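You operate a simulated robot arm through the tools that you are given. There is no shell and no other tool. Be economical: measure what you need, move in short steps, check, and stop when the job is done.

Carry out the task below with a simulated robot arm. There is one attempt and no reset: what you move stays moved.

Task
Count the shim cases on the packing bench, then put as many of the crowns from the packing bench on the desk edge by the mill 1 keyboard. Fetch the mouse labelled "5" and set it on the low shelf of the island desk. Fetch the part used bin and set it on top of the keyboard cover. Press the step key of extractor three two times. Put the acrylic blank on the low shelf of the island desk away on the side table. Close the mill one changer flap. Any order will do.

It is judged by the outcome, as a careful person would: the job done as asked, and still so three seconds after it is handed in. It fails if anything else is knocked over, pushed out of place, dropped, spilled or broken. Lids that push on must go on centred and level and be pressed home; caps that screw on are set level and turned clockwise until they are tight.

Robot
A 7-joint arm with a fingered hand on a trunk, on a base that drives. Base frame: it is fixed to the floor where the robot stands at the start and does not move with it; the origin is under the middle of the robot, x ahead of it, y to its left, z up. Lengths are in m, angles in rad, forces in N, time in s.
With the tool pointing down near the work surface it reaches from about 0.48 to 0.92 m from the robot's upright axis, wherever it stands. Its first joint turns from -2.601 to 2.601 rad. Places, roughly: acrylic blank [-1, -0.25, 1]; crown (3x3x2 cm) [0.8, 0, 0.9]; crown (3x3x3 cm) [0.9, 0.3, 0.9]; desk edge by the mill 1 keyboard (14x36 cm) [-0.82, 1.7, 1.02]; keyboard cover (49x20x9 cm) [0.9, 1, 0.5]; low shelf of the island desk (62x24 cm) [-1.08, -0.2, 0.86]; mill one changer flap [-2.4, 2.1, 1.1]; part used bin [-1.25, 1.25, 1]; shim case [0.75, 0.25, 1]; side table [2.1, 3, 0.9]; step key of extractor three [-2.4, 0.8, 0.5]. Payload 3.5 kg.
Tool frame: the origin (TCP) lies between the finger pads and is the grasp point; the fingertips stand 0.03 m ahead of it; z points along the fingers, y is the line along which they close. Largest opening 0.104 m; the body of the gripper starts 0.035 m behind the TCP. The gripper is a hand of 4 fingers: y runs from the thumb to the fingers, the wrist lies at [-0.015, -0.11, -0.186] in the tool frame, and closing takes about 1.5 s.
Orientation is told as [roll, pitch, yaw] about the base's x, y, z axes, in that order, counted from this pose: with the fingers straight down and the wrist toward the robot, the tool's x, y and z point along [0, 1, 0], [1, 0, 0] and [0, 0, -1] of the base frame.

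Tools
- The arm moves only by the tool drive_tool. Its argument "series" is a list of rows, each a list of 6 numbers: the shift along the tool's x, y, z in m, then the turn, a rotation vector about the tool's x, y, z in degrees. In form: [[tx, ty, tz, ax, ay, az], ...]. A call has 1 to 12 rows; each row is the pose to reach, as a shift and turn from the pose commanded when the call began, along the tool's axes at that moment. "grip" is the finger opening in m, from 0 to 0.104, set as the call begins (left out, the last holds). Rows are played at 5 a second. More than 0.05 m and 0.15 rad between two rows, or a gripper value outside its range, and nothing of the call is played. Where a pose cannot be reached the arm comes as near as it can. A force on the tool above 40 N (or 10 N above the force at the start of the call, whichever is more), or a blocked arm, ends the call early, and 0.2 s more pass. Each finger travels about 0.045 m/s and halts on what it meets, pressing with about 30 N; the grip force reading is that of the motor and also rises with nothing between the fingers. The clock runs only during rows and for 0.2 s after the last one: add rows that repeat a pose to give the fingers time. It gives the time, the measured TCP pose, the force on the tool (base axes), the opening and the grip force at its end, in the units of the frame above (readings bear some noise), with the torque about the TCP (base axes, N m) and any sound that the robot's microphone picked up.
- Cameras (640 x 400 px; columns grow to the right, rows downward): "scene" is now at [0.0216, 0.1851, 1.5761]; the picture's right is [0.25, -0.97, 0.00], its down [-0.90, -0.24, -0.36] and it looks along [0.35, 0.09, -0.93] (base axes); focal length 214 px, centre (320, 200). "wrist" rides on the gripper at [0.061, -0.092, -0.13] in the tool frame; the picture's right is [-0.81, 0.28, -0.52], its down [-0.53, -0.71, 0.46] and it looks along [-0.24, 0.64, 0.72] (tool axes); focal length 275 px, centre (320, 200). There is no depth. A picture from a camera that has moved, and an enlarged one, comes with that camera's place and axes in the base frame and with its lens. The place of the scene camera against the robot may be out by one fixed shift of up to 0.025 m in any direction.
- get_image(camera): a new picture of that camera. No time passes.
- move_column(by): slides the trunk up (or, below 0, down) by that many m; the arm and the scene camera ride with it, the base frame stays. It gives what a move gives, with no picture.
- base_move(legs): drives the robot by 1 to 6 legs, each [ahead, left, turn to the left] in m, m and rad, along the robot's own axes; the way and the turn of a leg run together, so that a leg with both is an arc; at most 1.5 m and 3.142 rad a leg. The arm and the cameras ride along, it lands a little off, and it stops where it bumps. It gives what a move gives.
- set_fingers(index, middle, ring, thumb_bend, thumb_turn): sets how far each is bent, from 0 (flat) to 100 (curled in); at 30 the hand is open as for a grip, at 70 the pads meet at the TCP. One left out holds its place. A second passes; each finger stops where it meets its share of the squeeze, and holds until it gets a number again. A gripper value or a shape takes the hand back. It gives what a move gives, with no picture; readings hold the bend of each and the force on the fingers (four entries, about 0 where the hand has none), thumb and palm. thumb_turn goes from beside the hand (0) to across from the fingers (100), as for a grip.
- preshape(shape): the hand has 4 fingers and takes this shape, open, in about a second: jaw (thumb against the fingers, like two jaws); tri (thumb and two fingers); tip (a fingertip pinch); poke (one finger out to press); point (the index stretched); flat (the hand flat); cup (the hand cupped); fist (a fist). The gripper value then closes the fingers along that shape, each until it touches; the sizes above hold for jaw. It gives what a move gives, with no picture.
- pan_tilt(pan, tilt): turns the head with the scene camera to pan (to the left, within 2.705 rad either way) and tilt (down, from -0.506 to 1.204), counted from straight ahead of the robot. It gives what a move gives.
- enlarge(camera, box): a new picture of the part [left, top, right, bottom] of that camera's present view, enlarged. No time passes.
- finish_job(): hands the job in; it is judged then, once.

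Go step by step. Nothing tells you exact positions but the pictures and the camera data: compare them with the known pose of the tool, close in by small moves and look again before you grip or let go. The budget is 186 turns and 164 pictures, counting those below and the enlarged ones. Unless the task says otherwise, let go and move clear before handing in.

The tools are called after "Emit:" by a JSON object that holds its "api" and its "payload". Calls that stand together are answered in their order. drive_tool: Moves the arm, as the interface text tells. Its arguments: {"type":"object","properties":{"series":{"type":"array","items":{"type":"array","items":{"type":"number"}}},"grip":{"type":"number"}},"required":["series"]} The other tools are called the same way: move_column (by) slides the trunk up or down; preshape (shape) gives the hand a shape; set_fingers (index, middle, ring, thumb_bend, thumb_turn) moves the fingers one by one; base_move (legs) drives the base; pan_tilt (pan, tilt) turns the head that bears the scene camera; get_image (camera) takes a picture; enlarge (camera, box) takes an enlarged picture of a part of a camera's view; finish_job () hands the job in.

At the start:

```text
t: 0.0
tcp_pos: [0.0765, 0.6048, 1.2564]
ee_rot: [0.001, -0.001, -0.001]
wrist_force: [0.2, 0.2, 0.2]
torque: [-0.01, 0.02, -0.01]
gripper_width: 0.1036
grasp_force: 0.1
shape: jaw
bend: [30.0, 30.0, 30.0, 30.0, 98.0]
finger forces: [0.0, 0.0, 0.1, 0.0, 0.0, 0.1]
trunk travel left (down, up): [-0.638, 0.072]
robot x, y, heading: [-0.0009, 0.0008, 0.001]
head pan, tilt: [0.255, 1.201]
```

scene: 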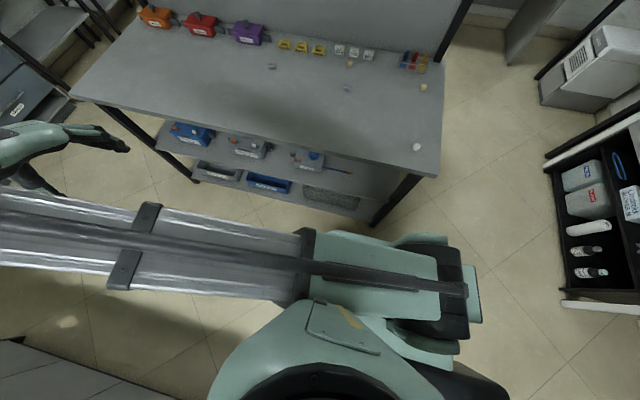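
wrist: 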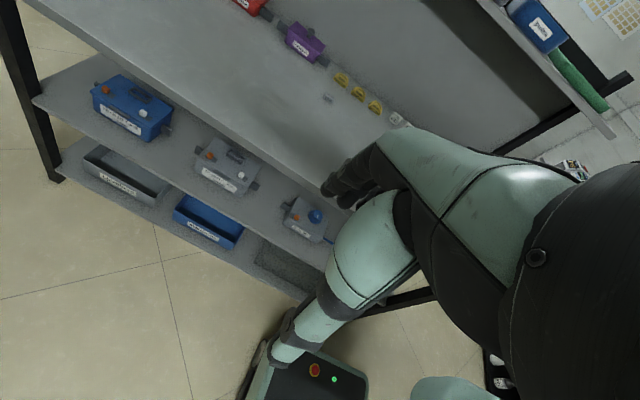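

The packing bench is ahead of me with small items on it. I'll look around with the head first.

Emit:
{"api": "enlarge", "payload": {"camera": "scene", "box": [240, 20, 460, 160]}}

Emit:
{"api": "pan_tilt", "payload": {"pan": 0.1, "tilt": 0.7}}

Emit:
{"api": "get_image", "payload": {"camera": "scene"}}

Emit:
{"api": "pan_tilt", "payload": {"pan": 1.3, "tilt": 0.4}}

Emit:
{"api": "get_image", "payload": {"camera": "scene"}}

Emit:
{"api": "pan_tilt", "payload": {"pan": 2.5, "tilt": 0.4}}

Emit:
{"api": "get_image", "payload": {"camera": "scene"}}

Emit:
{"api": "pan_tilt", "payload": {"pan": -2.6, "tilt": 0.5}}

Emit:
{"api": "get_image", "payload": {"camera": "scene"}}

Emit:
{"api": "pan_tilt", "payload": {"pan": -1.2, "tilt": 0.5}}

Emit:
{"api": "get_image", "payload": {"camera": "scene"}}

```text
2.86 times, centred on (350, 90) of scene
camera zoom: at [0.0216, 0.1851, 1.5761], right [0.25, -0.97, 0.0], down [-0.9, -0.24, -0.36], along [0.35, 0.09, -0.93], focal length 613 px, centre (234, 514)
```

zoom: 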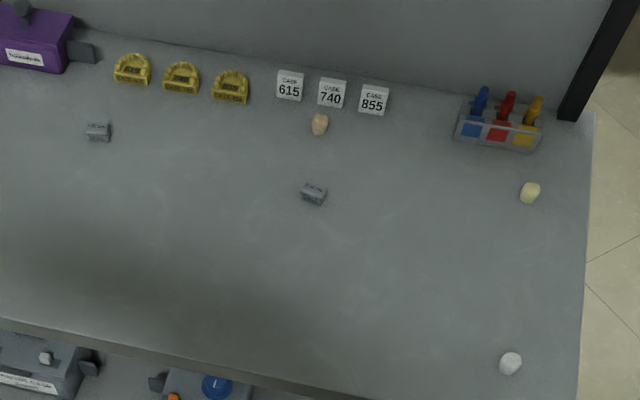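

```text
t: 0.9
tcp_pos: [0.0775, 0.6049, 1.2554]
ee_rot: [0.001, 0.001, 0.001]
wrist_force: [0.3, 0.3, 0.4]
torque: [0.05, 0.06, 0.03]
gripper_width: 0.1034
grasp_force: 0.1
shape: jaw
bend: [30.0, 30.0, 30.0, 30.0, 98.0]
finger forces: [0.0, 0.0, 0.1, 0.0, 0.0, 0.0]
trunk travel left (down, up): [-0.638, 0.072]
robot x, y, heading: [0.0003, 0.0011, 0.003]
head pan, tilt: [0.099, 0.7]
```

```text
160 pictures are left
camera scene: at [0.052, 0.1795, 1.612], right [0.1, -0.99, 0.0], down [-0.64, -0.06, -0.76], along [0.76, 0.08, -0.64], focal length 214 px, centre (320, 200)
```

scene: 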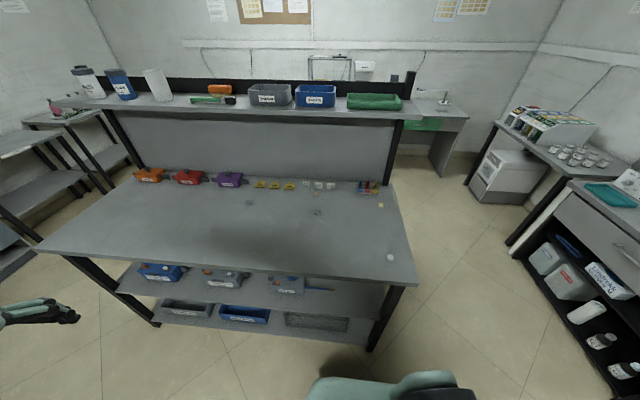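

```text
t: 2.3
tcp_pos: [0.0775, 0.6053, 1.2561]
ee_rot: [0.0, 0.002, -0.001]
wrist_force: [-0.6, 0.2, -0.3]
torque: [0.01, -0.03, 0.01]
gripper_width: 0.1035
grasp_force: 0.0
shape: jaw
bend: [30.0, 30.0, 30.0, 30.0, 98.0]
finger forces: [0.0, 0.1, 0.0, 0.0, 0.1, 0.0]
trunk travel left (down, up): [-0.638, 0.072]
robot x, y, heading: [0.0045, 0.0016, -0.001]
head pan, tilt: [1.3, 0.4]
```

```text
159 pictures are left
camera scene: at [-0.0077, 0.2603, 1.6389], right [0.96, -0.27, 0.0], down [-0.1, -0.38, -0.92], along [0.25, 0.89, -0.39], focal length 214 px, centre (320, 200)
```

scene: 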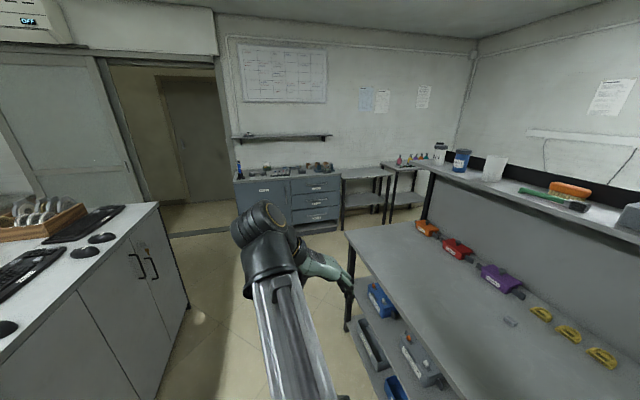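

```text
t: 3.7
tcp_pos: [0.0762, 0.6053, 1.2562]
ee_rot: [0.0, 0.0, 0.0]
wrist_force: [-0.1, -0.4, 0.8]
torque: [-0.03, 0.0, -0.01]
gripper_width: 0.1036
grasp_force: 0.1
shape: jaw
bend: [30.0, 30.0, 30.0, 30.0, 98.0]
finger forces: [0.0, 0.0, 0.0, 0.1, 0.0, 0.0]
trunk travel left (down, up): [-0.638, 0.072]
robot x, y, heading: [0.0006, -0.0014, 0.001]
head pan, tilt: [2.499, 0.4]
```

```text
158 pictures are left
camera scene: at [-0.1067, 0.2266, 1.6389], right [0.6, 0.8, 0.0], down [0.31, -0.23, -0.92], along [-0.74, 0.55, -0.39], focal length 214 px, centre (320, 200)
```

scene: 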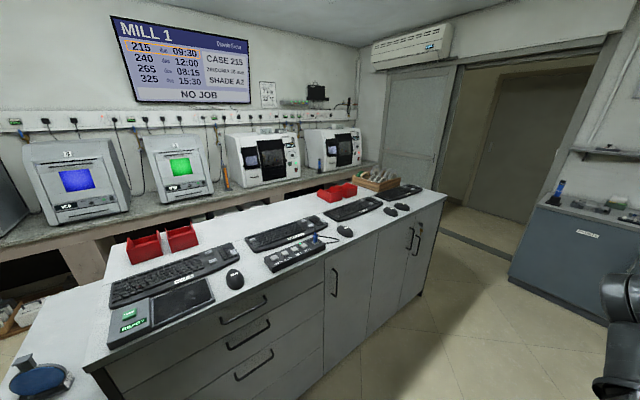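

```text
t: 7.7
tcp_pos: [0.0782, 0.605, 1.2563]
ee_rot: [0.0, 0.0, 0.0]
wrist_force: [0.6, 0.5, 0.3]
torque: [-0.01, 0.01, 0.01]
gripper_width: 0.1035
grasp_force: 0.0
shape: jaw
bend: [30.0, 30.0, 30.0, 30.0, 98.0]
finger forces: [0.1, 0.1, 0.0, 0.0, 0.0, 0.0]
trunk travel left (down, up): [-0.638, 0.072]
robot x, y, heading: [-0.0009, -0.0009, -0.004]
head pan, tilt: [-2.601, 0.499]
```

```text
157 pictures are left
camera scene: at [-0.1105, 0.1242, 1.6298], right [-0.52, 0.86, 0.0], down [0.41, 0.25, -0.88], along [-0.75, -0.45, -0.48], focal length 214 px, centre (320, 200)
```

scene: 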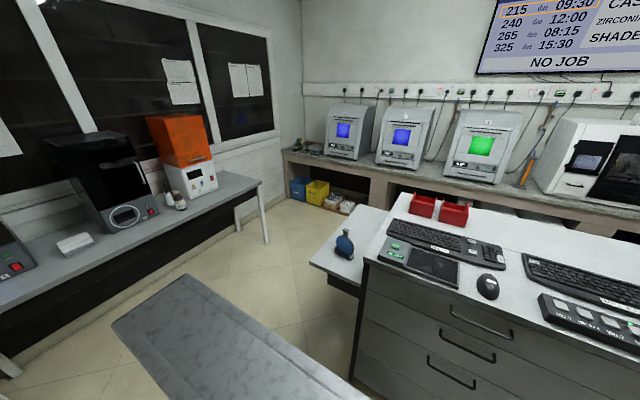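

```text
t: 9.3
tcp_pos: [0.0777, 0.6041, 1.256]
ee_rot: [-0.001, 0.001, 0.0]
wrist_force: [0.7, 0.9, -0.8]
torque: [-0.01, -0.01, 0.0]
gripper_width: 0.1039
grasp_force: 0.1
shape: jaw
bend: [30.0, 30.0, 30.0, 30.0, 98.0]
finger forces: [0.0, 0.0, 0.0, 0.0, 0.1, 0.0]
trunk travel left (down, up): [-0.638, 0.072]
robot x, y, heading: [-0.0037, 0.002, -0.001]
head pan, tilt: [-1.201, 0.499]
```

```text
156 pictures are left
camera scene: at [0.0003, 0.0862, 1.6298], right [-0.93, -0.36, 0.0], down [-0.17, 0.45, -0.88], along [0.32, -0.82, -0.48], focal length 214 px, centre (320, 200)
```

scene: 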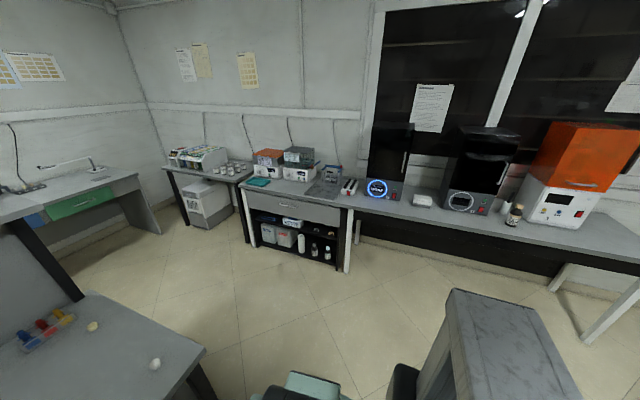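

I see several crowns, two candidate shim cases on the bench, and the island desk behind me. I'll zoom in to identify things.

Emit:
{"api": "pan_tilt", "payload": {"pan": 0.1, "tilt": 0.7}}

Emit:
{"api": "enlarge", "payload": {"camera": "scene", "box": [210, 165, 310, 228]}}

Emit:
{"api": "enlarge", "payload": {"camera": "scene", "box": [300, 165, 400, 228]}}

Emit:
{"api": "enlarge", "payload": {"camera": "scene", "box": [100, 165, 220, 228]}}

Emit:
{"api": "enlarge", "payload": {"camera": "scene", "box": [0, 230, 400, 360]}}

Emit:
{"api": "pan_tilt", "payload": {"pan": 0.9, "tilt": 0.7}}

Emit:
{"api": "get_image", "payload": {"camera": "scene"}}

Emit:
{"api": "pan_tilt", "payload": {"pan": 2.6, "tilt": 0.6}}

Emit:
{"api": "get_image", "payload": {"camera": "scene"}}

Emit:
{"api": "enlarge", "payload": {"camera": "scene", "box": [80, 100, 300, 240]}}

Emit:
{"api": "enlarge", "payload": {"camera": "scene", "box": [260, 80, 480, 220]}}

```text
t: 10.7
tcp_pos: [0.0763, 0.6055, 1.2556]
ee_rot: [-0.002, -0.001, -0.001]
wrist_force: [0.0, 1.2, 0.4]
torque: [0.05, -0.04, 0.0]
gripper_width: 0.1037
grasp_force: 0.1
shape: jaw
bend: [30.0, 30.0, 30.0, 30.0, 98.0]
finger forces: [0.0, 0.0, 0.1, 0.1, 0.1, 0.1]
trunk travel left (down, up): [-0.638, 0.072]
robot x, y, heading: [-0.0026, -0.0022, -0.001]
head pan, tilt: [0.099, 0.7]
```

```text
6.35 times, centred on (260, 196) of scene
camera zoom: at [0.052, 0.1794, 1.6121], right [0.1, -1.0, 0.0], down [-0.64, -0.06, -0.77], along [0.76, 0.08, -0.64], focal length 1362 px, centre (701, 222)
```

zoom: 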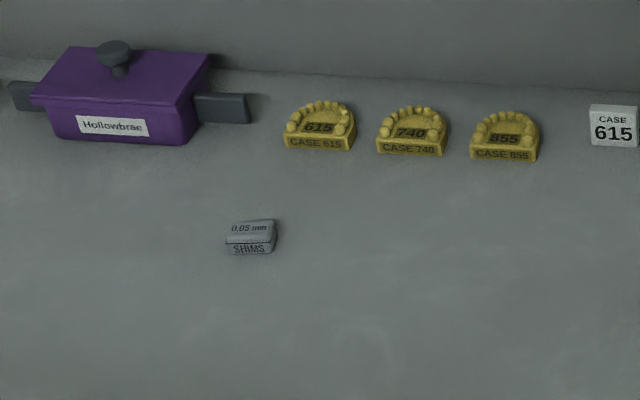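

```text
6.35 times, centred on (350, 196) of scene
camera zoom: at [0.052, 0.1794, 1.6121], right [0.1, -1.0, 0.0], down [-0.64, -0.06, -0.77], along [0.76, 0.08, -0.64], focal length 1362 px, centre (130, 222)
```

zoom: 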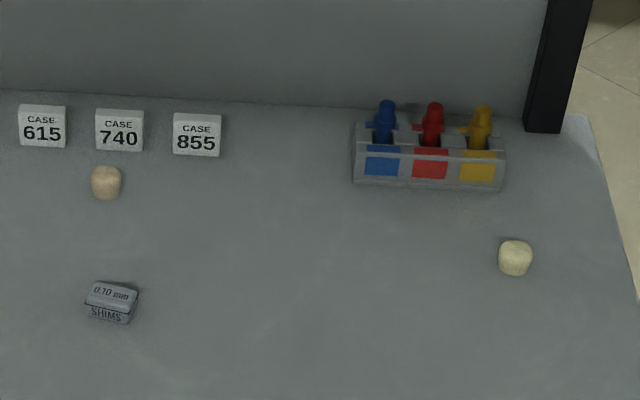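

```text
5.33 times, centred on (160, 196) of scene
camera zoom: at [0.052, 0.1794, 1.6121], right [0.1, -1.0, 0.0], down [-0.64, -0.06, -0.77], along [0.76, 0.08, -0.64], focal length 1144 px, centre (1173, 219)
```

zoom: 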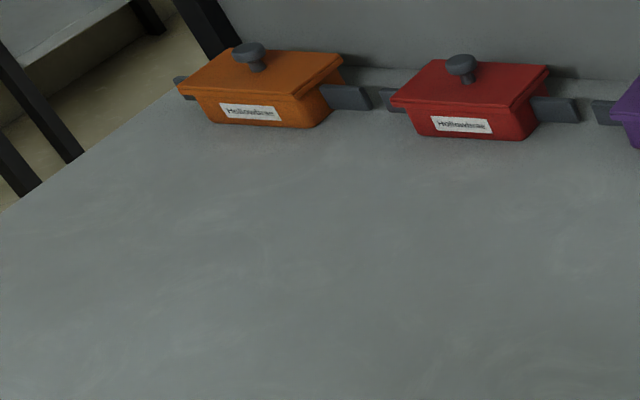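

```text
1.60 times, centred on (200, 295) of scene
camera zoom: at [0.052, 0.1794, 1.6121], right [0.1, -1.0, 0.0], down [-0.64, -0.06, -0.77], along [0.76, 0.08, -0.64], focal length 343 px, centre (512, 48)
```

zoom: 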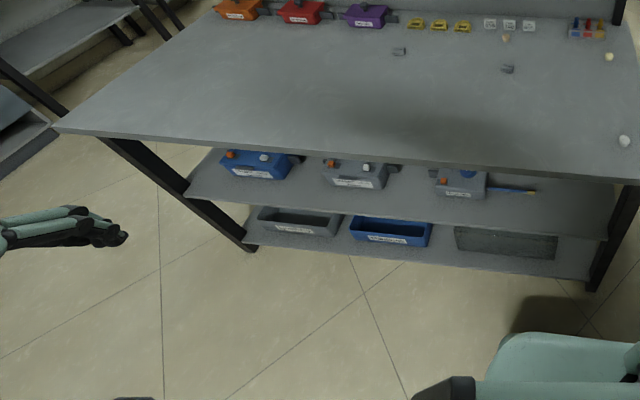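

```text
t: 11.9
tcp_pos: [0.0784, 0.6049, 1.2544]
ee_rot: [0.0, 0.0, -0.002]
wrist_force: [-0.6, 0.8, -0.4]
torque: [0.02, 0.01, 0.0]
gripper_width: 0.1037
grasp_force: 0.0
shape: jaw
bend: [30.0, 30.0, 30.0, 30.0, 98.0]
finger forces: [0.0, 0.0, 0.0, 0.0, 0.0, 0.1]
trunk travel left (down, up): [-0.638, 0.072]
robot x, y, heading: [0.0023, 0.0027, -0.0]
head pan, tilt: [0.901, 0.7]
```

```text
151 pictures are left
camera scene: at [0.0203, 0.2376, 1.612], right [0.78, -0.62, 0.0], down [-0.4, -0.5, -0.76], along [0.48, 0.6, -0.64], focal length 214 px, centre (320, 200)
```

scene: 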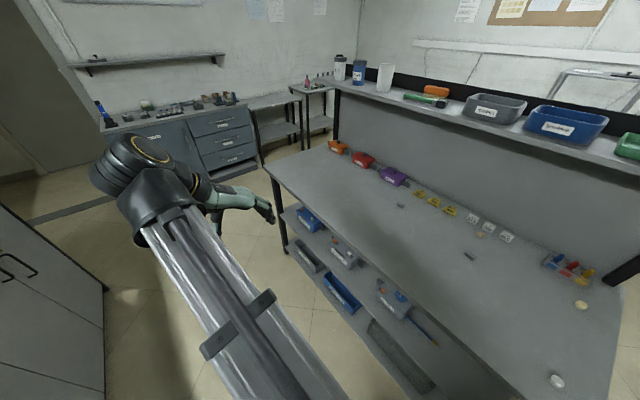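

```text
t: 13.6
tcp_pos: [0.0775, 0.6058, 1.2562]
ee_rot: [0.0, 0.001, 0.0]
wrist_force: [0.1, 0.6, -0.3]
torque: [-0.02, -0.02, 0.03]
gripper_width: 0.1036
grasp_force: 0.0
shape: jaw
bend: [30.0, 30.0, 30.0, 30.0, 98.0]
finger forces: [0.0, 0.0, 0.0, 0.0, 0.0, 0.0]
trunk travel left (down, up): [-0.638, 0.072]
robot x, y, heading: [-0.0009, -0.0, -0.001]
head pan, tilt: [2.601, 0.6]
```

```text
150 pictures are left
camera scene: at [-0.1083, 0.2166, 1.6207], right [0.52, 0.86, 0.0], down [0.48, -0.29, -0.82], along [-0.71, 0.43, -0.57], focal length 214 px, centre (320, 200)
```

scene: 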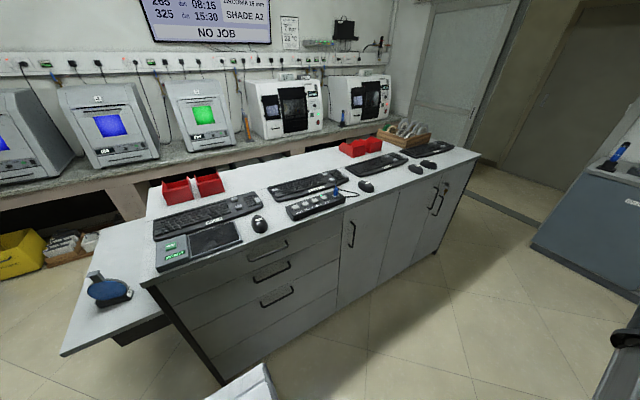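

```text
2.86 times, centred on (190, 170) of scene
camera zoom: at [-0.1083, 0.2166, 1.6207], right [0.52, 0.86, 0.0], down [0.48, -0.29, -0.82], along [-0.71, 0.43, -0.57], focal length 613 px, centre (691, 286)
```

zoom: 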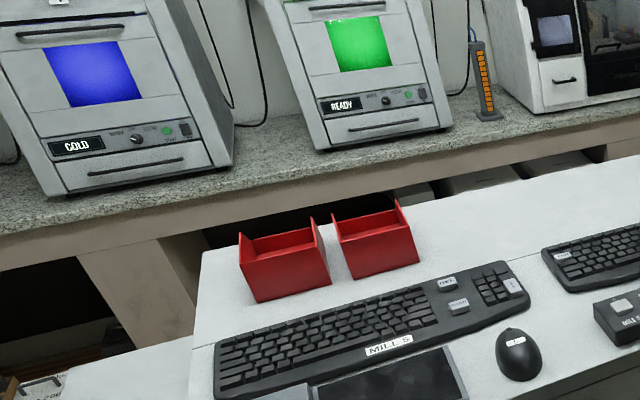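

```text
2.86 times, centred on (370, 150) of scene
camera zoom: at [-0.1083, 0.2166, 1.6207], right [0.52, 0.86, 0.0], down [0.48, -0.29, -0.82], along [-0.71, 0.43, -0.57], focal length 613 px, centre (177, 343)
```

zoom: 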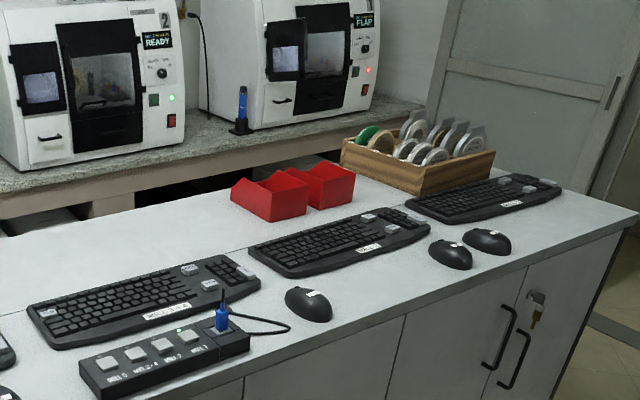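

Two shim cases ("0.05 mm", "0.10 mm") so far. I'll read the mouse labels, red bins and other targets.

Emit:
{"api": "enlarge", "payload": {"camera": "scene", "box": [235, 205, 285, 237]}}

Emit:
{"api": "enlarge", "payload": {"camera": "scene", "box": [345, 165, 395, 197]}}

Emit:
{"api": "enlarge", "payload": {"camera": "scene", "box": [400, 140, 460, 180]}}

Emit:
{"api": "enlarge", "payload": {"camera": "scene", "box": [330, 100, 440, 170]}}

Emit:
{"api": "enlarge", "payload": {"camera": "scene", "box": [150, 165, 240, 222]}}

Emit:
{"api": "enlarge", "payload": {"camera": "scene", "box": [0, 190, 200, 320]}}

Emit:
{"api": "enlarge", "payload": {"camera": "scene", "box": [320, 60, 420, 124]}}

```text
12.50 times, centred on (260, 221) of scene
camera zoom: at [-0.1083, 0.2166, 1.6207], right [0.52, 0.86, 0.0], down [0.48, -0.29, -0.82], along [-0.71, 0.43, -0.57], focal length 2681 px, centre (1070, -62)
```

zoom: 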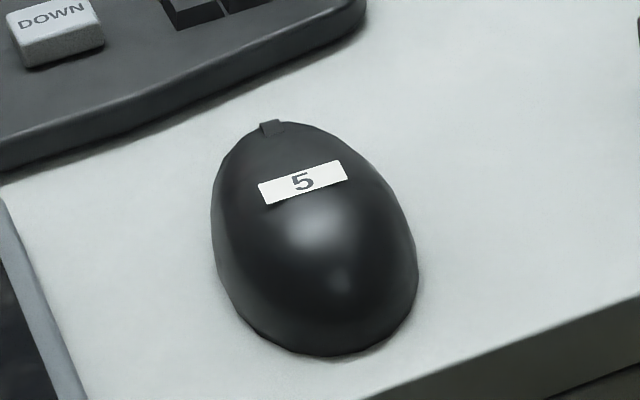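

```text
12.50 times, centred on (370, 181) of scene
camera zoom: at [-0.1083, 0.2166, 1.6207], right [0.52, 0.86, 0.0], down [0.48, -0.29, -0.82], along [-0.71, 0.43, -0.57], focal length 2681 px, centre (-305, 438)
```

zoom: 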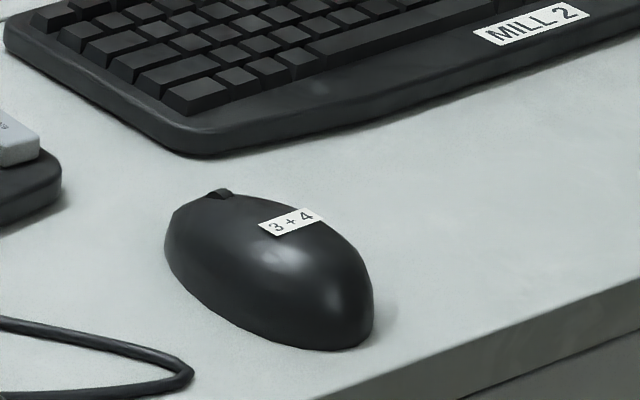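

```text
10.00 times, centred on (430, 160) of scene
camera zoom: at [-0.1083, 0.2166, 1.6207], right [0.52, 0.86, 0.0], down [0.48, -0.29, -0.82], along [-0.71, 0.43, -0.57], focal length 2145 px, centre (-780, 600)
```

zoom: 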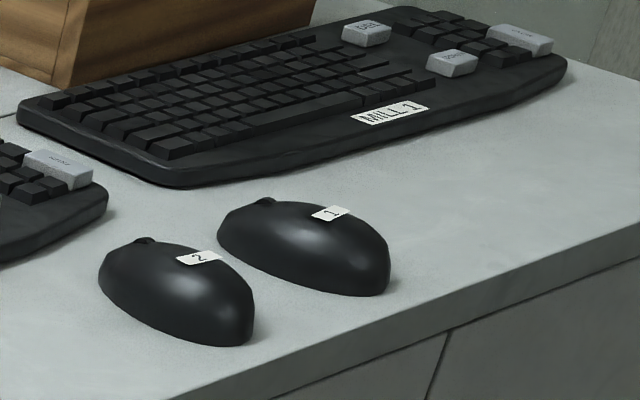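

```text
5.71 times, centred on (385, 135) of scene
camera zoom: at [-0.1083, 0.2166, 1.6207], right [0.52, 0.86, 0.0], down [0.48, -0.29, -0.82], along [-0.71, 0.43, -0.57], focal length 1226 px, centre (-51, 571)
```

zoom: 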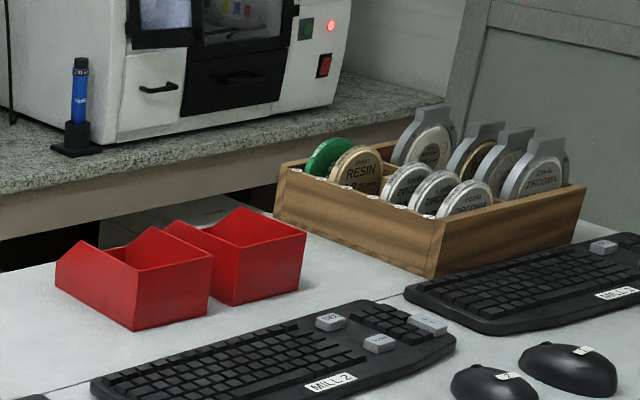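

```text
7.02 times, centred on (195, 194) of scene
camera zoom: at [-0.1083, 0.2166, 1.6207], right [0.52, 0.86, 0.0], down [0.48, -0.29, -0.82], along [-0.71, 0.43, -0.57], focal length 1505 px, centre (1197, 246)
```

zoom: 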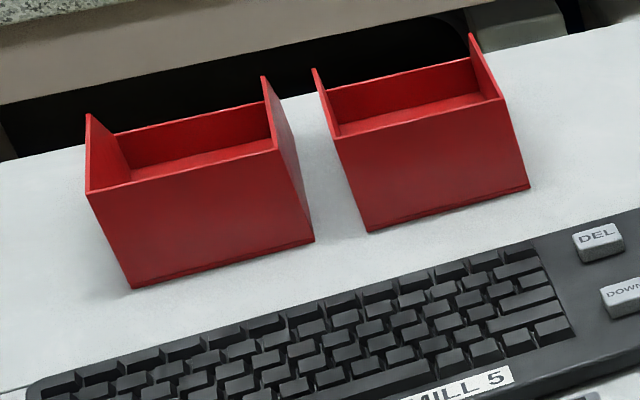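

```text
3.08 times, centred on (100, 255) of scene
camera zoom: at [-0.1083, 0.2166, 1.6207], right [0.52, 0.86, 0.0], down [0.48, -0.29, -0.82], along [-0.71, 0.43, -0.57], focal length 660 px, centre (997, 31)
```

zoom: 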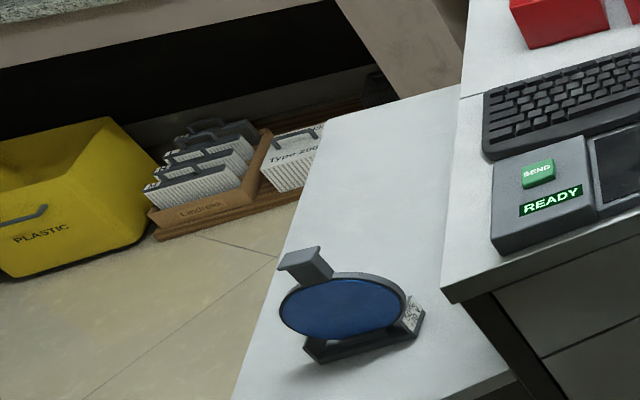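

```text
6.25 times, centred on (370, 92) of scene
camera zoom: at [-0.1083, 0.2166, 1.6207], right [0.52, 0.86, 0.0], down [0.48, -0.29, -0.82], along [-0.71, 0.43, -0.57], focal length 1340 px, centre (8, 875)
```

zoom: 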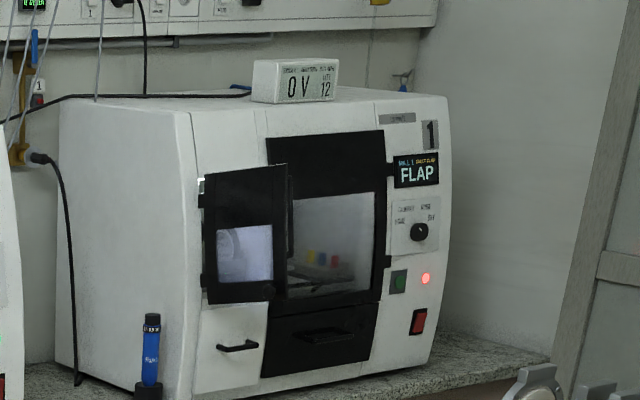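

Mouse "5", the two bins, blank and mill flap are found. Now I'll take the first crown (white, near the bench front, about (0.57,-0.05)); moving the arm over there.

Emit:
{"api": "drive_tool", "payload": {"series": [[-0.0194, 0.0404, 0, 0, 0, 0], [-0.0388, 0.0808, 0, 0, 0, 0], [-0.0582, 0.1212, 0, 0, 0, 0], [-0.0776, 0.1616, 0, 0, 0, 0], [-0.097, 0.202, 0, 0, 0, 0], [-0.1164, 0.2424, 0, 0, 0, 0], [-0.1358, 0.2828, 0, 0, 0, 0], [-0.155, 0.3235, 0, 0, 0, 0], [-0.191, 0.348, 0, 0, 0, 0], [-0.227, 0.372, 0, 0, 0, 0], [-0.263, 0.397, 0, 0, 0, 0], [-0.3, 0.42, 0, 0, 0, 0]]}}

Emit:
{"api": "drive_tool", "payload": {"series": [[-0.045, 0.01, 0.02, 0, 0, 0], [-0.09, 0.02, 0.04, 0, 0, 0], [-0.13, 0.03, 0.06, 0, 0, 0], [-0.175, 0.04, 0.08, 0, 0, 0], [-0.22, 0.045, 0.1, 0, 0, 0], [-0.265, 0.05, 0.12, 0, 0, 0], [-0.31, 0.05, 0.13, 0, 0, 0], [-0.345, 0.05, 0.13, 0, 0, 0]]}}

Emit:
{"api": "get_image", "payload": {"camera": "wrist"}}

Emit:
{"api": "pan_tilt", "payload": {"pan": 0, "tilt": 0.9}}

Emit:
{"api": "get_image", "payload": {"camera": "scene"}}

```text
t: 16.2
tcp_pos: [0.4975, 0.3062, 1.2548]
ee_rot: [0.0, 0.001, 0.0]
wrist_force: [-0.8, 0.3, 1.4]
torque: [0.0, 0.01, -0.02]
gripper_width: 0.1037
grasp_force: 0.1
shape: jaw
bend: [30.0, 30.0, 30.0, 30.0, 98.0]
finger forces: [0.0, 0.0, 0.0, 0.0, 0.1, 0.0]
trunk travel left (down, up): [-0.638, 0.072]
robot x, y, heading: [0.0048, 0.0015, 0.003]
head pan, tilt: [2.601, 0.6]
```

```text
refused: row 1 steps farther than a row can; nothing moved
```

```text
140 pictures are left
camera wrist: at [0.4053, 0.367, 1.385], right [0.28, -0.81, 0.52], down [-0.71, -0.53, -0.46], along [0.65, -0.24, -0.72], focal length 275 px, centre (320, 200)
```

wrist: 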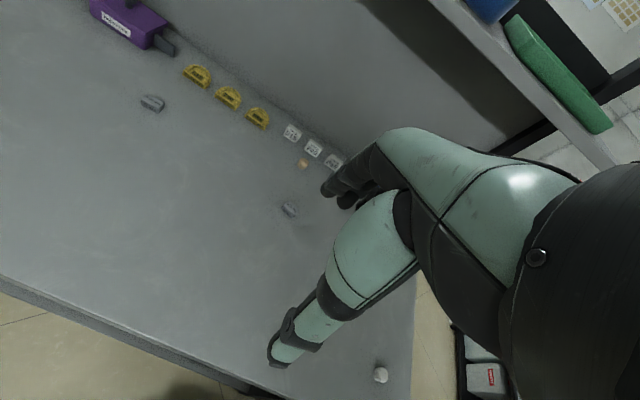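

```text
t: 18.5
tcp_pos: [0.497, 0.307, 1.2553]
ee_rot: [0.001, 0.002, -0.001]
wrist_force: [-0.4, -0.3, -0.2]
torque: [-0.01, 0.01, 0.03]
gripper_width: 0.1036
grasp_force: 0.2
shape: jaw
bend: [30.0, 30.0, 30.0, 30.0, 98.0]
finger forces: [0.1, 0.1, 0.0, 0.0, 0.0, 0.0]
trunk travel left (down, up): [-0.638, 0.072]
robot x, y, heading: [-0.0007, -0.0019, -0.002]
head pan, tilt: [0.0, 0.901]
```

```text
139 pictures are left
camera scene: at [0.043, 0.171, 1.5959], right [0.0, -1.0, 0.0], down [-0.78, 0.0, -0.62], along [0.62, 0.0, -0.78], focal length 214 px, centre (320, 200)
```

scene: 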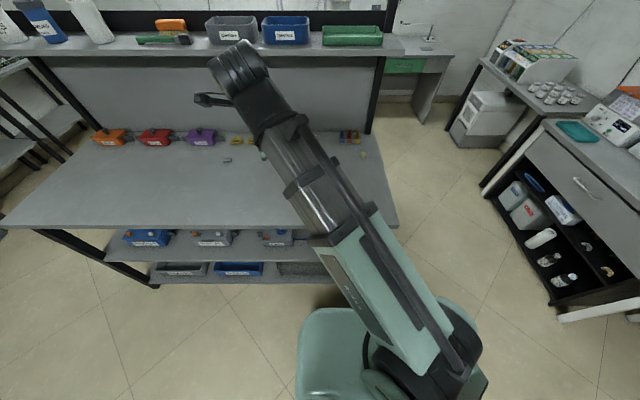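

The white crown triangulates at about (0.55,-0.04). Moving above it.

Emit:
{"api": "drive_tool", "payload": {"series": [[-0.043, 0.005, 0.015, 0, 0, 0], [-0.086, 0.01, 0.03, 0, 0, 0], [-0.129, 0.015, 0.045, 0, 0, 0], [-0.172, 0.02, 0.06, 0, 0, 0], [-0.215, 0.03, 0.075, 0, 0, 0], [-0.258, 0.04, 0.09, 0, 0, 0], [-0.301, 0.05, 0.105, 0, 0, 0], [-0.34, 0.05, 0.12, 0, 0, 0], [-0.345, 0.05, 0.13, 0, 0, 0]]}}

Emit:
{"api": "get_image", "payload": {"camera": "wrist"}}

```text
t: 20.5
tcp_pos: [0.5473, -0.0377, 1.1263]
ee_rot: [0.0, 0.0, 0.0]
wrist_force: [0.3, 0.1, 0.3]
torque: [-0.02, 0.01, 0.02]
gripper_width: 0.1035
grasp_force: 0.1
shape: jaw
bend: [30.0, 30.0, 30.0, 30.0, 98.0]
finger forces: [0.0, 0.0, 0.0, 0.0, 0.1, 0.0]
trunk travel left (down, up): [-0.638, 0.072]
robot x, y, heading: [0.0005, 0.0009, 0.003]
head pan, tilt: [0.0, 0.901]
```

```text
138 pictures are left
camera wrist: at [0.4541, 0.0224, 1.2559], right [0.28, -0.81, 0.52], down [-0.71, -0.53, -0.46], along [0.64, -0.24, -0.72], focal length 275 px, centre (320, 200)
```

wrist: 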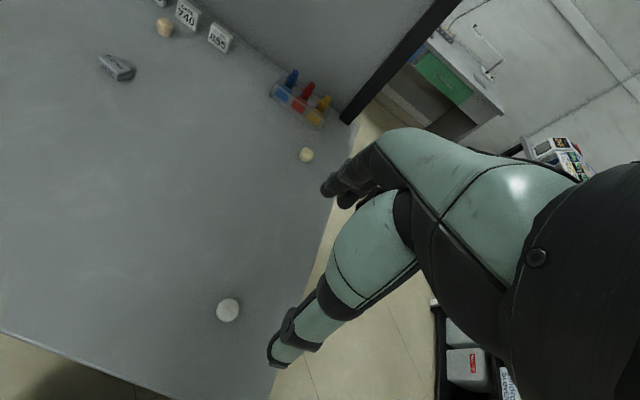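

Crown is at about (0.540,-0.037,0.90). Descending to just above it.

Emit:
{"api": "drive_tool", "payload": {"series": [[0, -0.002, 0.04, 0, 0, 0], [0, -0.004, 0.08, 0, 0, 0], [0, -0.007, 0.12, 0, 0, 0], [0, -0.007, 0.165, 0, 0, 0]]}}

Emit:
{"api": "get_image", "payload": {"camera": "wrist"}}

```text
t: 21.5
tcp_pos: [0.5637, -0.0434, 0.9606]
ee_rot: [0.002, 0.003, 0.0]
wrist_force: [-0.6, 0.1, -0.1]
torque: [0.02, -0.02, -0.01]
gripper_width: 0.1038
grasp_force: 0.1
shape: jaw
bend: [30.0, 30.0, 30.0, 30.0, 98.0]
finger forces: [0.1, 0.0, 0.0, 0.0, 0.1, 0.0]
out of reach, approached as far as the arm can: row 2, 3, 4
trunk travel left (down, up): [-0.638, 0.072]
robot x, y, heading: [0.0008, 0.0016, 0.005]
head pan, tilt: [0.0, 0.901]
```

```text
137 pictures are left
camera wrist: at [0.4717, 0.0177, 1.0904], right [0.28, -0.81, 0.52], down [-0.71, -0.53, -0.45], along [0.64, -0.24, -0.73], focal length 275 px, centre (320, 200)
```

wrist: 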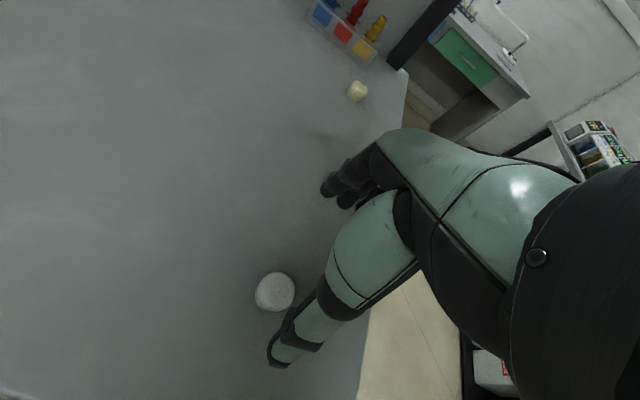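

The arm is near its inner limit at this height; I'll raise the tool and lower the column instead.

Emit:
{"api": "drive_tool", "payload": {"series": [[0, 0, -0.05, 0, 0, 0], [0, 0, -0.1, 0, 0, 0], [0, 0, -0.15, 0, 0, 0], [0, 0, -0.2, 0, 0, 0]]}}

Emit:
{"api": "move_column", "payload": {"by": -0.2}}

```text
t: 22.5
tcp_pos: [0.5657, -0.0442, 1.1592]
ee_rot: [0.001, -0.003, 0.0]
wrist_force: [-0.8, 0.5, 0.5]
torque: [0.0, 0.0, 0.02]
gripper_width: 0.1037
grasp_force: 0.1
shape: jaw
bend: [30.0, 30.0, 30.0, 30.0, 98.0]
finger forces: [0.0, 0.1, 0.1, 0.0, 0.0, 0.0]
trunk travel left (down, up): [-0.638, 0.072]
robot x, y, heading: [0.0015, 0.0006, 0.005]
head pan, tilt: [0.0, 0.901]
```

```text
t: 24.7
tcp_pos: [0.5672, -0.0433, 0.9588]
ee_rot: [0.0, 0.0, 0.0]
wrist_force: [0.3, -0.3, 0.1]
torque: [0.06, -0.01, 0.01]
gripper_width: 0.1037
grasp_force: 0.1
shape: jaw
bend: [30.0, 30.0, 30.0, 30.0, 98.0]
finger forces: [0.0, 0.0, 0.0, 0.0, 0.0, 0.1]
trunk travel left (down, up): [-0.438, 0.272]
robot x, y, heading: [-0.0001, 0.003, -0.002]
head pan, tilt: [0.0, 0.901]
```

Aligning over the crown and lowering.

Emit:
{"api": "drive_tool", "payload": {"series": [[0.006, -0.026, 0, 0, 0, 0], [0.006, -0.026, 0.02, 0, 0, 0], [0.006, -0.026, 0.034, 0, 0, 0]]}}

Emit:
{"api": "get_image", "payload": {"camera": "wrist"}}

Emit:
{"api": "get_image", "payload": {"camera": "scene"}}

```text
t: 25.5
tcp_pos: [0.5393, -0.0378, 0.9282]
ee_rot: [0.0, -0.007, -0.001]
wrist_force: [-3.7, 1.1, 25.2]
torque: [-0.2, -1.4, -0.05]
gripper_width: 0.1017
grasp_force: 0.1
shape: jaw
bend: [30.0, 30.0, 30.0, 30.0, 98.0]
finger forces: [0.3, 24.7, 0.1, 0.0, 1.1, 0.0]
trunk travel left (down, up): [-0.438, 0.272]
robot x, y, heading: [0.0004, -0.0013, -0.001]
head pan, tilt: [0.0, 0.901]
```

```text
136 pictures are left
camera wrist: at [0.4466, 0.0228, 1.057], right [0.27, -0.81, 0.52], down [-0.71, -0.53, -0.46], along [0.65, -0.24, -0.72], focal length 275 px, centre (320, 200)
```

wrist: 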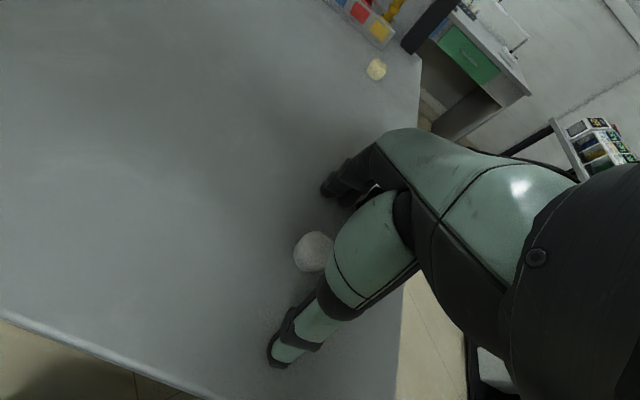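

```text
135 pictures are left
camera scene: at [0.0408, 0.1711, 1.3966], right [0.0, -1.0, 0.0], down [-0.78, 0.0, -0.62], along [0.62, 0.0, -0.78], focal length 214 px, centre (320, 200)
```

scene: 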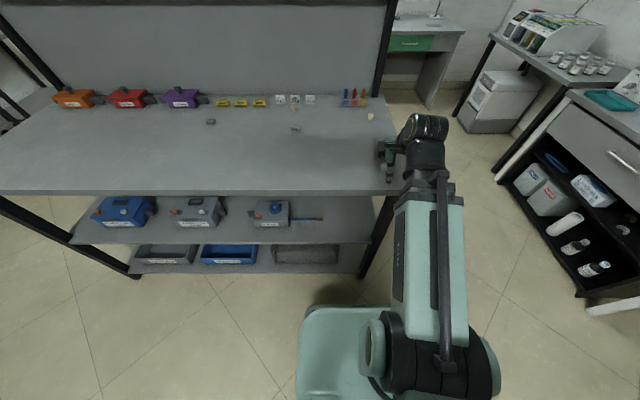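

Fingertips touch the bench; table top is about 0.897. Raising a touch and closing.

Emit:
{"api": "drive_tool", "payload": {"series": [[0.002, 0, -0.008, 0, 0, 0], [0.002, 0, -0.008, 0, 0, 0], [0.002, 0, -0.008, 0, 0, 0], [0.002, 0, -0.008, 0, 0, 0], [0.002, 0, -0.008, 0, 0, 0], [0.002, 0, -0.008, 0, 0, 0], [0.002, 0, -0.008, 0, 0, 0], [0.002, 0, -0.008, 0, 0, 0]], "grip": 0.0}}

Emit:
{"api": "get_image", "payload": {"camera": "wrist"}}

```text
t: 27.3
tcp_pos: [0.5396, -0.0355, 0.9337]
ee_rot: [0.0, 0.001, 0.0]
wrist_force: [0.7, -1.5, 0.3]
torque: [-0.01, -0.01, 0.02]
gripper_width: 0.0256
grasp_force: 30.4
shape: jaw
bend: [74.0, 57.0, 63.0, 77.0, 100.0]
finger forces: [12.2, 9.9, 0.0, 0.1, 23.4, 0.0]
trunk travel left (down, up): [-0.438, 0.272]
robot x, y, heading: [-0.0008, -0.0016, -0.001]
head pan, tilt: [0.0, 0.901]
```

```text
134 pictures are left
camera wrist: at [0.4479, 0.0252, 1.0631], right [0.28, -0.81, 0.52], down [-0.71, -0.53, -0.46], along [0.64, -0.24, -0.72], focal length 275 px, centre (320, 200)
```

wrist: 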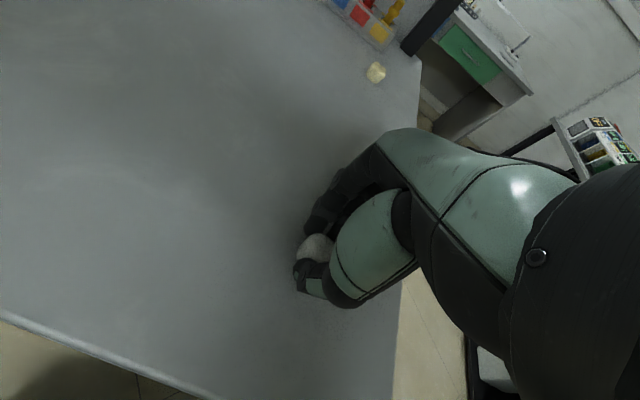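

The crown is held. Lifting it and driving to the desk edge by the mill 1 keyboard, facing the desk.

Emit:
{"api": "drive_tool", "payload": {"series": [[0, 0, -0.04, 0, 0, 0], [0, 0, -0.08, 0, 0, 0], [0, 0, -0.12, 0, 0, 0], [0, 0, -0.16, 0, 0, 0], [0, 0, -0.2, 0, 0, 0], [0, 0, -0.24, 0, 0, 0]]}}

Emit:
{"api": "base_move", "payload": {"legs": [[0, 0, 1.57], [0.8, 0, 0], [0.85, 0, 0], [0, 0, 1.57], [0.1, 0, 0]]}}

Emit:
{"api": "get_image", "payload": {"camera": "wrist"}}

Emit:
{"api": "get_image", "payload": {"camera": "scene"}}

```text
t: 28.7
tcp_pos: [0.5405, -0.036, 1.1715]
ee_rot: [0.0, -0.002, -0.001]
wrist_force: [-0.2, 0.2, -0.2]
torque: [0.0, 0.0, -0.04]
gripper_width: 0.0257
grasp_force: 30.4
shape: jaw
bend: [74.0, 58.0, 63.0, 78.0, 100.0]
finger forces: [11.9, 9.7, 0.0, 0.0, 23.1, 0.0]
trunk travel left (down, up): [-0.438, 0.272]
robot x, y, heading: [-0.0014, -0.0009, 0.001]
head pan, tilt: [0.0, 0.901]
```

```text
t: 45.5
tcp_pos: [-0.6211, 1.6999, 1.1714]
ee_rot: [0.001, 0.001, 3.136]
wrist_force: [0.4, -0.8, -0.1]
torque: [-0.01, 0.01, 0.02]
gripper_width: 0.0254
grasp_force: 30.2
shape: jaw
bend: [74.0, 58.0, 63.0, 78.0, 100.0]
finger forces: [12.4, 9.4, 0.0, 0.0, 22.1, 0.0]
trunk travel left (down, up): [-0.438, 0.272]
robot x, y, heading: [-0.0804, 1.6612, 3.134]
head pan, tilt: [0.0, 0.901]
```

```text
133 pictures are left
camera wrist: at [-0.5298, 1.6387, 1.3003], right [-0.27, 0.81, 0.52], down [0.72, 0.53, -0.46], along [-0.64, 0.25, -0.72], focal length 275 px, centre (320, 200)
```

wrist: 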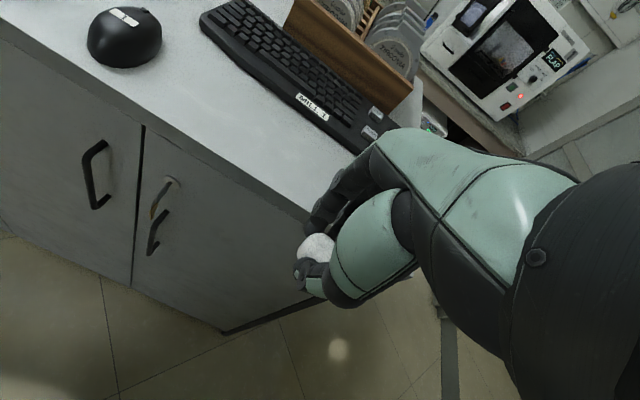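

```text
132 pictures are left
camera scene: at [-0.0985, 1.4922, 1.3959], right [0.0, 1.0, 0.0], down [0.78, 0.0, -0.62], along [-0.62, 0.0, -0.78], focal length 214 px, centre (320, 200)
```

scene: 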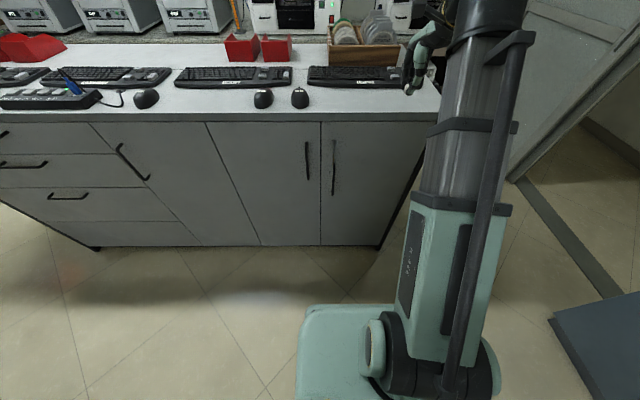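

I'm facing the desk edge. Extending over the strip in front of the MILL 1 keyboard and lowering most of the way.

Emit:
{"api": "drive_tool", "payload": {"series": [[-0.015, 0.042, 0, 0, 0, 0], [-0.03, 0.084, 0, 0, 0, 0], [-0.045, 0.126, 0, 0, 0, 0], [-0.06, 0.168, 0, 0, 0, 0], [-0.07, 0.209, 0, 0, 0, 0], [-0.07, 0.209, 0.045, 0, 0, 0], [-0.07, 0.209, 0.085, 0, 0, 0]]}}

Emit:
{"api": "get_image", "payload": {"camera": "wrist"}}

Emit:
{"api": "enlarge", "payload": {"camera": "scene", "box": [280, 30, 480, 157]}}

```text
t: 47.1
tcp_pos: [-0.8277, 1.7733, 1.0827]
ee_rot: [0.0, -0.001, 3.136]
wrist_force: [0.4, -0.2, -0.4]
torque: [-0.02, -0.03, -0.05]
gripper_width: 0.025
grasp_force: 29.9
shape: jaw
bend: [74.0, 58.0, 63.0, 78.0, 100.0]
finger forces: [12.3, 9.6, 0.1, 0.0, 22.2, 0.0]
trunk travel left (down, up): [-0.438, 0.272]
robot x, y, heading: [-0.0789, 1.6605, 3.14]
head pan, tilt: [0.0, 0.901]
```

```text
131 pictures are left
camera wrist: at [-0.7368, 1.711, 1.2134], right [-0.27, 0.81, 0.52], down [0.72, 0.53, -0.46], along [-0.64, 0.25, -0.72], focal length 275 px, centre (320, 200)
```

wrist: 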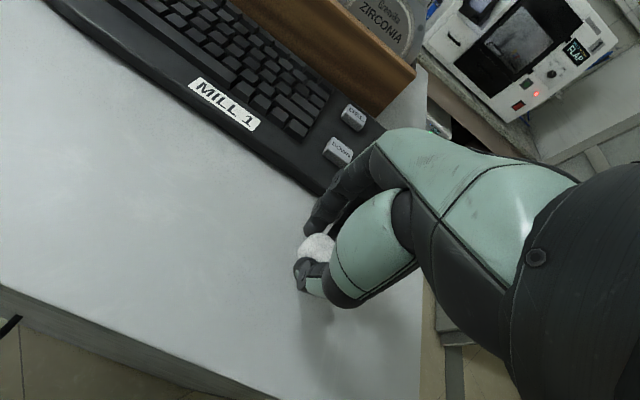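

```text
3.15 times, centred on (380, 94) of scene
camera zoom: at [-0.0983, 1.4922, 1.396], right [0.0, 1.0, 0.0], down [0.78, 0.0, -0.62], along [-0.62, 0.0, -0.78], focal length 676 px, centre (131, 535)
```

zoom: 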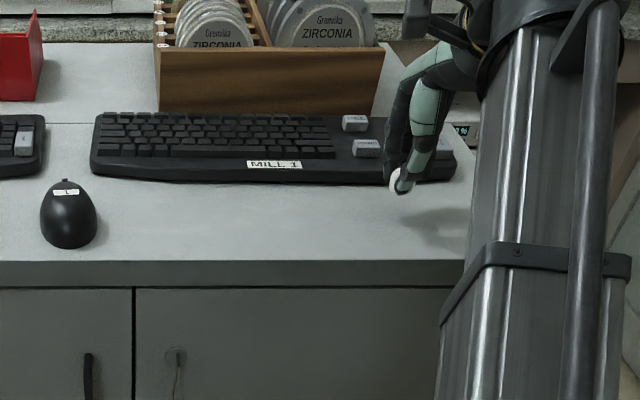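

Close to the keyboard; I'll back off 2 cm and lower until contact.

Emit:
{"api": "drive_tool", "payload": {"series": [[0.02, -0.018, 0, 0, 0, 0], [0.03, -0.018, 0.008, 0, 0, 0], [0.03, -0.018, 0.014, 0, 0, 0], [0.03, -0.018, 0.018, 0, 0, 0], [0.03, -0.018, 0.021, 0, 0, 0], [0.03, -0.018, 0.024, 0, 0, 0]]}}

Emit:
{"api": "get_image", "payload": {"camera": "wrist"}}

```text
t: 48.5
tcp_pos: [-0.8109, 1.7409, 1.0608]
ee_rot: [0.0, 0.001, 3.137]
wrist_force: [0.3, -0.2, -0.3]
torque: [0.05, -0.01, 0.01]
gripper_width: 0.0252
grasp_force: 29.8
shape: jaw
bend: [74.0, 58.0, 63.0, 78.0, 100.0]
finger forces: [12.4, 9.5, 0.0, 0.1, 22.1, 0.1]
trunk travel left (down, up): [-0.438, 0.272]
robot x, y, heading: [-0.0811, 1.6616, 3.14]
head pan, tilt: [0.0, 0.901]
```

```text
129 pictures are left
camera wrist: at [-0.7206, 1.679, 1.1908], right [-0.27, 0.81, 0.52], down [0.72, 0.53, -0.46], along [-0.64, 0.25, -0.72], focal length 275 px, centre (320, 200)
```

wrist: 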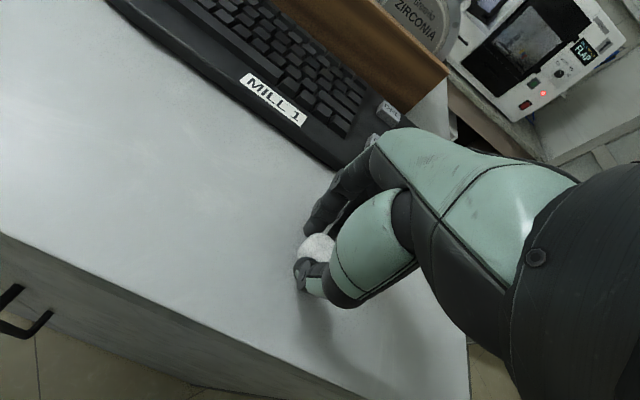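

No contact yet; lowering further in small steps.

Emit:
{"api": "drive_tool", "payload": {"series": [[0, 0, 0.004, 0, 0, 0], [0, 0, 0.008, 0, 0, 0], [0, 0, 0.011, 0, 0, 0], [0, 0, 0.014, 0, 0, 0]]}}

```text
t: 49.5
tcp_pos: [-0.8106, 1.7413, 1.0495]
ee_rot: [0.001, -0.005, 3.137]
wrist_force: [-1.7, -1.5, 22.0]
torque: [0.04, 0.31, 0.06]
gripper_width: 0.0261
grasp_force: 29.9
shape: jaw
bend: [74.0, 58.0, 63.0, 78.0, 100.0]
finger forces: [15.5, 13.0, 0.1, 0.1, 26.3, 0.1]
trunk travel left (down, up): [-0.438, 0.272]
robot x, y, heading: [-0.0803, 1.6606, 3.134]
head pan, tilt: [0.0, 0.901]
```

Contact: releasing and lifting.

Emit:
{"api": "drive_tool", "payload": {"series": [[0, 0, -0.002, 0, 0, 0], [0, 0, -0.002, 0, 0, 0], [0, 0, -0.002, 0, 0, 0], [0, 0, -0.002, 0, 0, 0], [0, 0, -0.004, 0, 0, 0], [0, 0, -0.03, 0, 0, 0], [0, 0, -0.07, 0, 0, 0], [0, 0, -0.11, 0, 0, 0]], "grip": 0.08}}

Emit:
{"api": "get_image", "payload": {"camera": "wrist"}}

```text
t: 51.3
tcp_pos: [-0.8112, 1.7412, 1.1601]
ee_rot: [0.0, -0.002, 3.137]
wrist_force: [-0.6, -0.2, -0.2]
torque: [-0.01, -0.02, -0.01]
gripper_width: 0.0796
grasp_force: 0.0
shape: jaw
bend: [27.0, 35.0, 32.0, 53.0, 99.0]
finger forces: [0.0, 0.0, 0.1, 0.0, 0.1, 0.0]
trunk travel left (down, up): [-0.438, 0.272]
robot x, y, heading: [-0.0815, 1.6624, 3.135]
head pan, tilt: [0.0, 0.901]
```

```text
128 pictures are left
camera wrist: at [-0.7202, 1.6791, 1.2902], right [-0.27, 0.81, 0.52], down [0.72, 0.53, -0.46], along [-0.64, 0.25, -0.72], focal length 275 px, centre (320, 200)
```

wrist: 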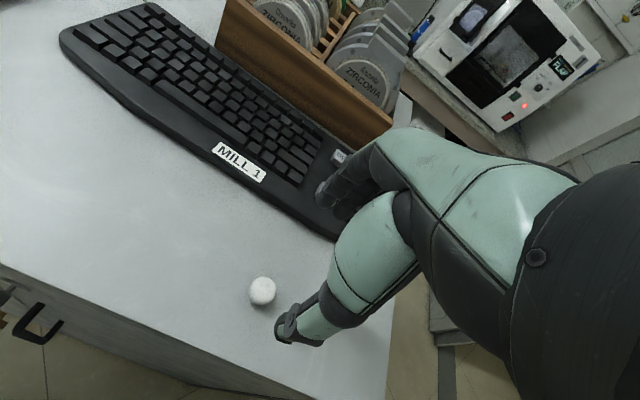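

First crown is standing in place at (-0.81, 1.745). Retracting and driving back for the cream crown at about (0.83,-0.03).

Emit:
{"api": "drive_tool", "payload": {"series": [[0, -0.045, -0.01, 0, 0, 0], [0, -0.09, -0.01, 0, 0, 0], [0, -0.135, -0.01, 0, 0, 0], [0.02, -0.18, -0.01, 0, 0, 0]]}}

Emit:
{"api": "base_move", "payload": {"legs": [[0, 0, 1.575], [0.83, 0, 0], [0.83, 0, 0], [0, 0, 1.575], [0.12, 0, 0]]}}

Emit:
{"api": "get_image", "payload": {"camera": "wrist"}}

```text
t: 52.3
tcp_pos: [-0.63, 1.7156, 1.1692]
ee_rot: [0.0, -0.001, 3.136]
wrist_force: [-0.9, 0.6, 1.1]
torque: [0.0, 0.0, -0.01]
gripper_width: 0.0801
grasp_force: 0.1
shape: jaw
bend: [27.0, 35.0, 32.0, 53.0, 99.0]
finger forces: [0.0, 0.1, 0.0, 0.0, 0.1, 0.0]
trunk travel left (down, up): [-0.438, 0.272]
robot x, y, heading: [-0.0799, 1.6597, 3.134]
head pan, tilt: [0.0, 0.901]
```

```text
t: 69.2
tcp_pos: [0.5406, -0.0808, 1.1674]
ee_rot: [0.0, 0.001, -0.029]
wrist_force: [-0.6, 0.2, 0.0]
torque: [0.03, 0.0, -0.02]
gripper_width: 0.08
grasp_force: 0.1
shape: jaw
bend: [27.0, 35.0, 32.0, 53.0, 99.0]
finger forces: [0.0, 0.0, 0.0, 0.0, 0.0, 0.1]
trunk travel left (down, up): [-0.438, 0.272]
robot x, y, heading: [-0.0079, -0.0135, -0.028]
head pan, tilt: [0.0, 0.901]
```

```text
127 pictures are left
camera wrist: at [0.4501, -0.0172, 1.2984], right [0.25, -0.82, 0.52], down [-0.73, -0.51, -0.46], along [0.64, -0.26, -0.72], focal length 275 px, centre (320, 200)
```

wrist: 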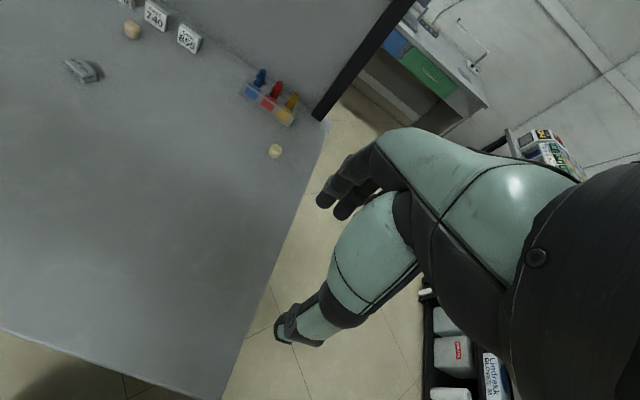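

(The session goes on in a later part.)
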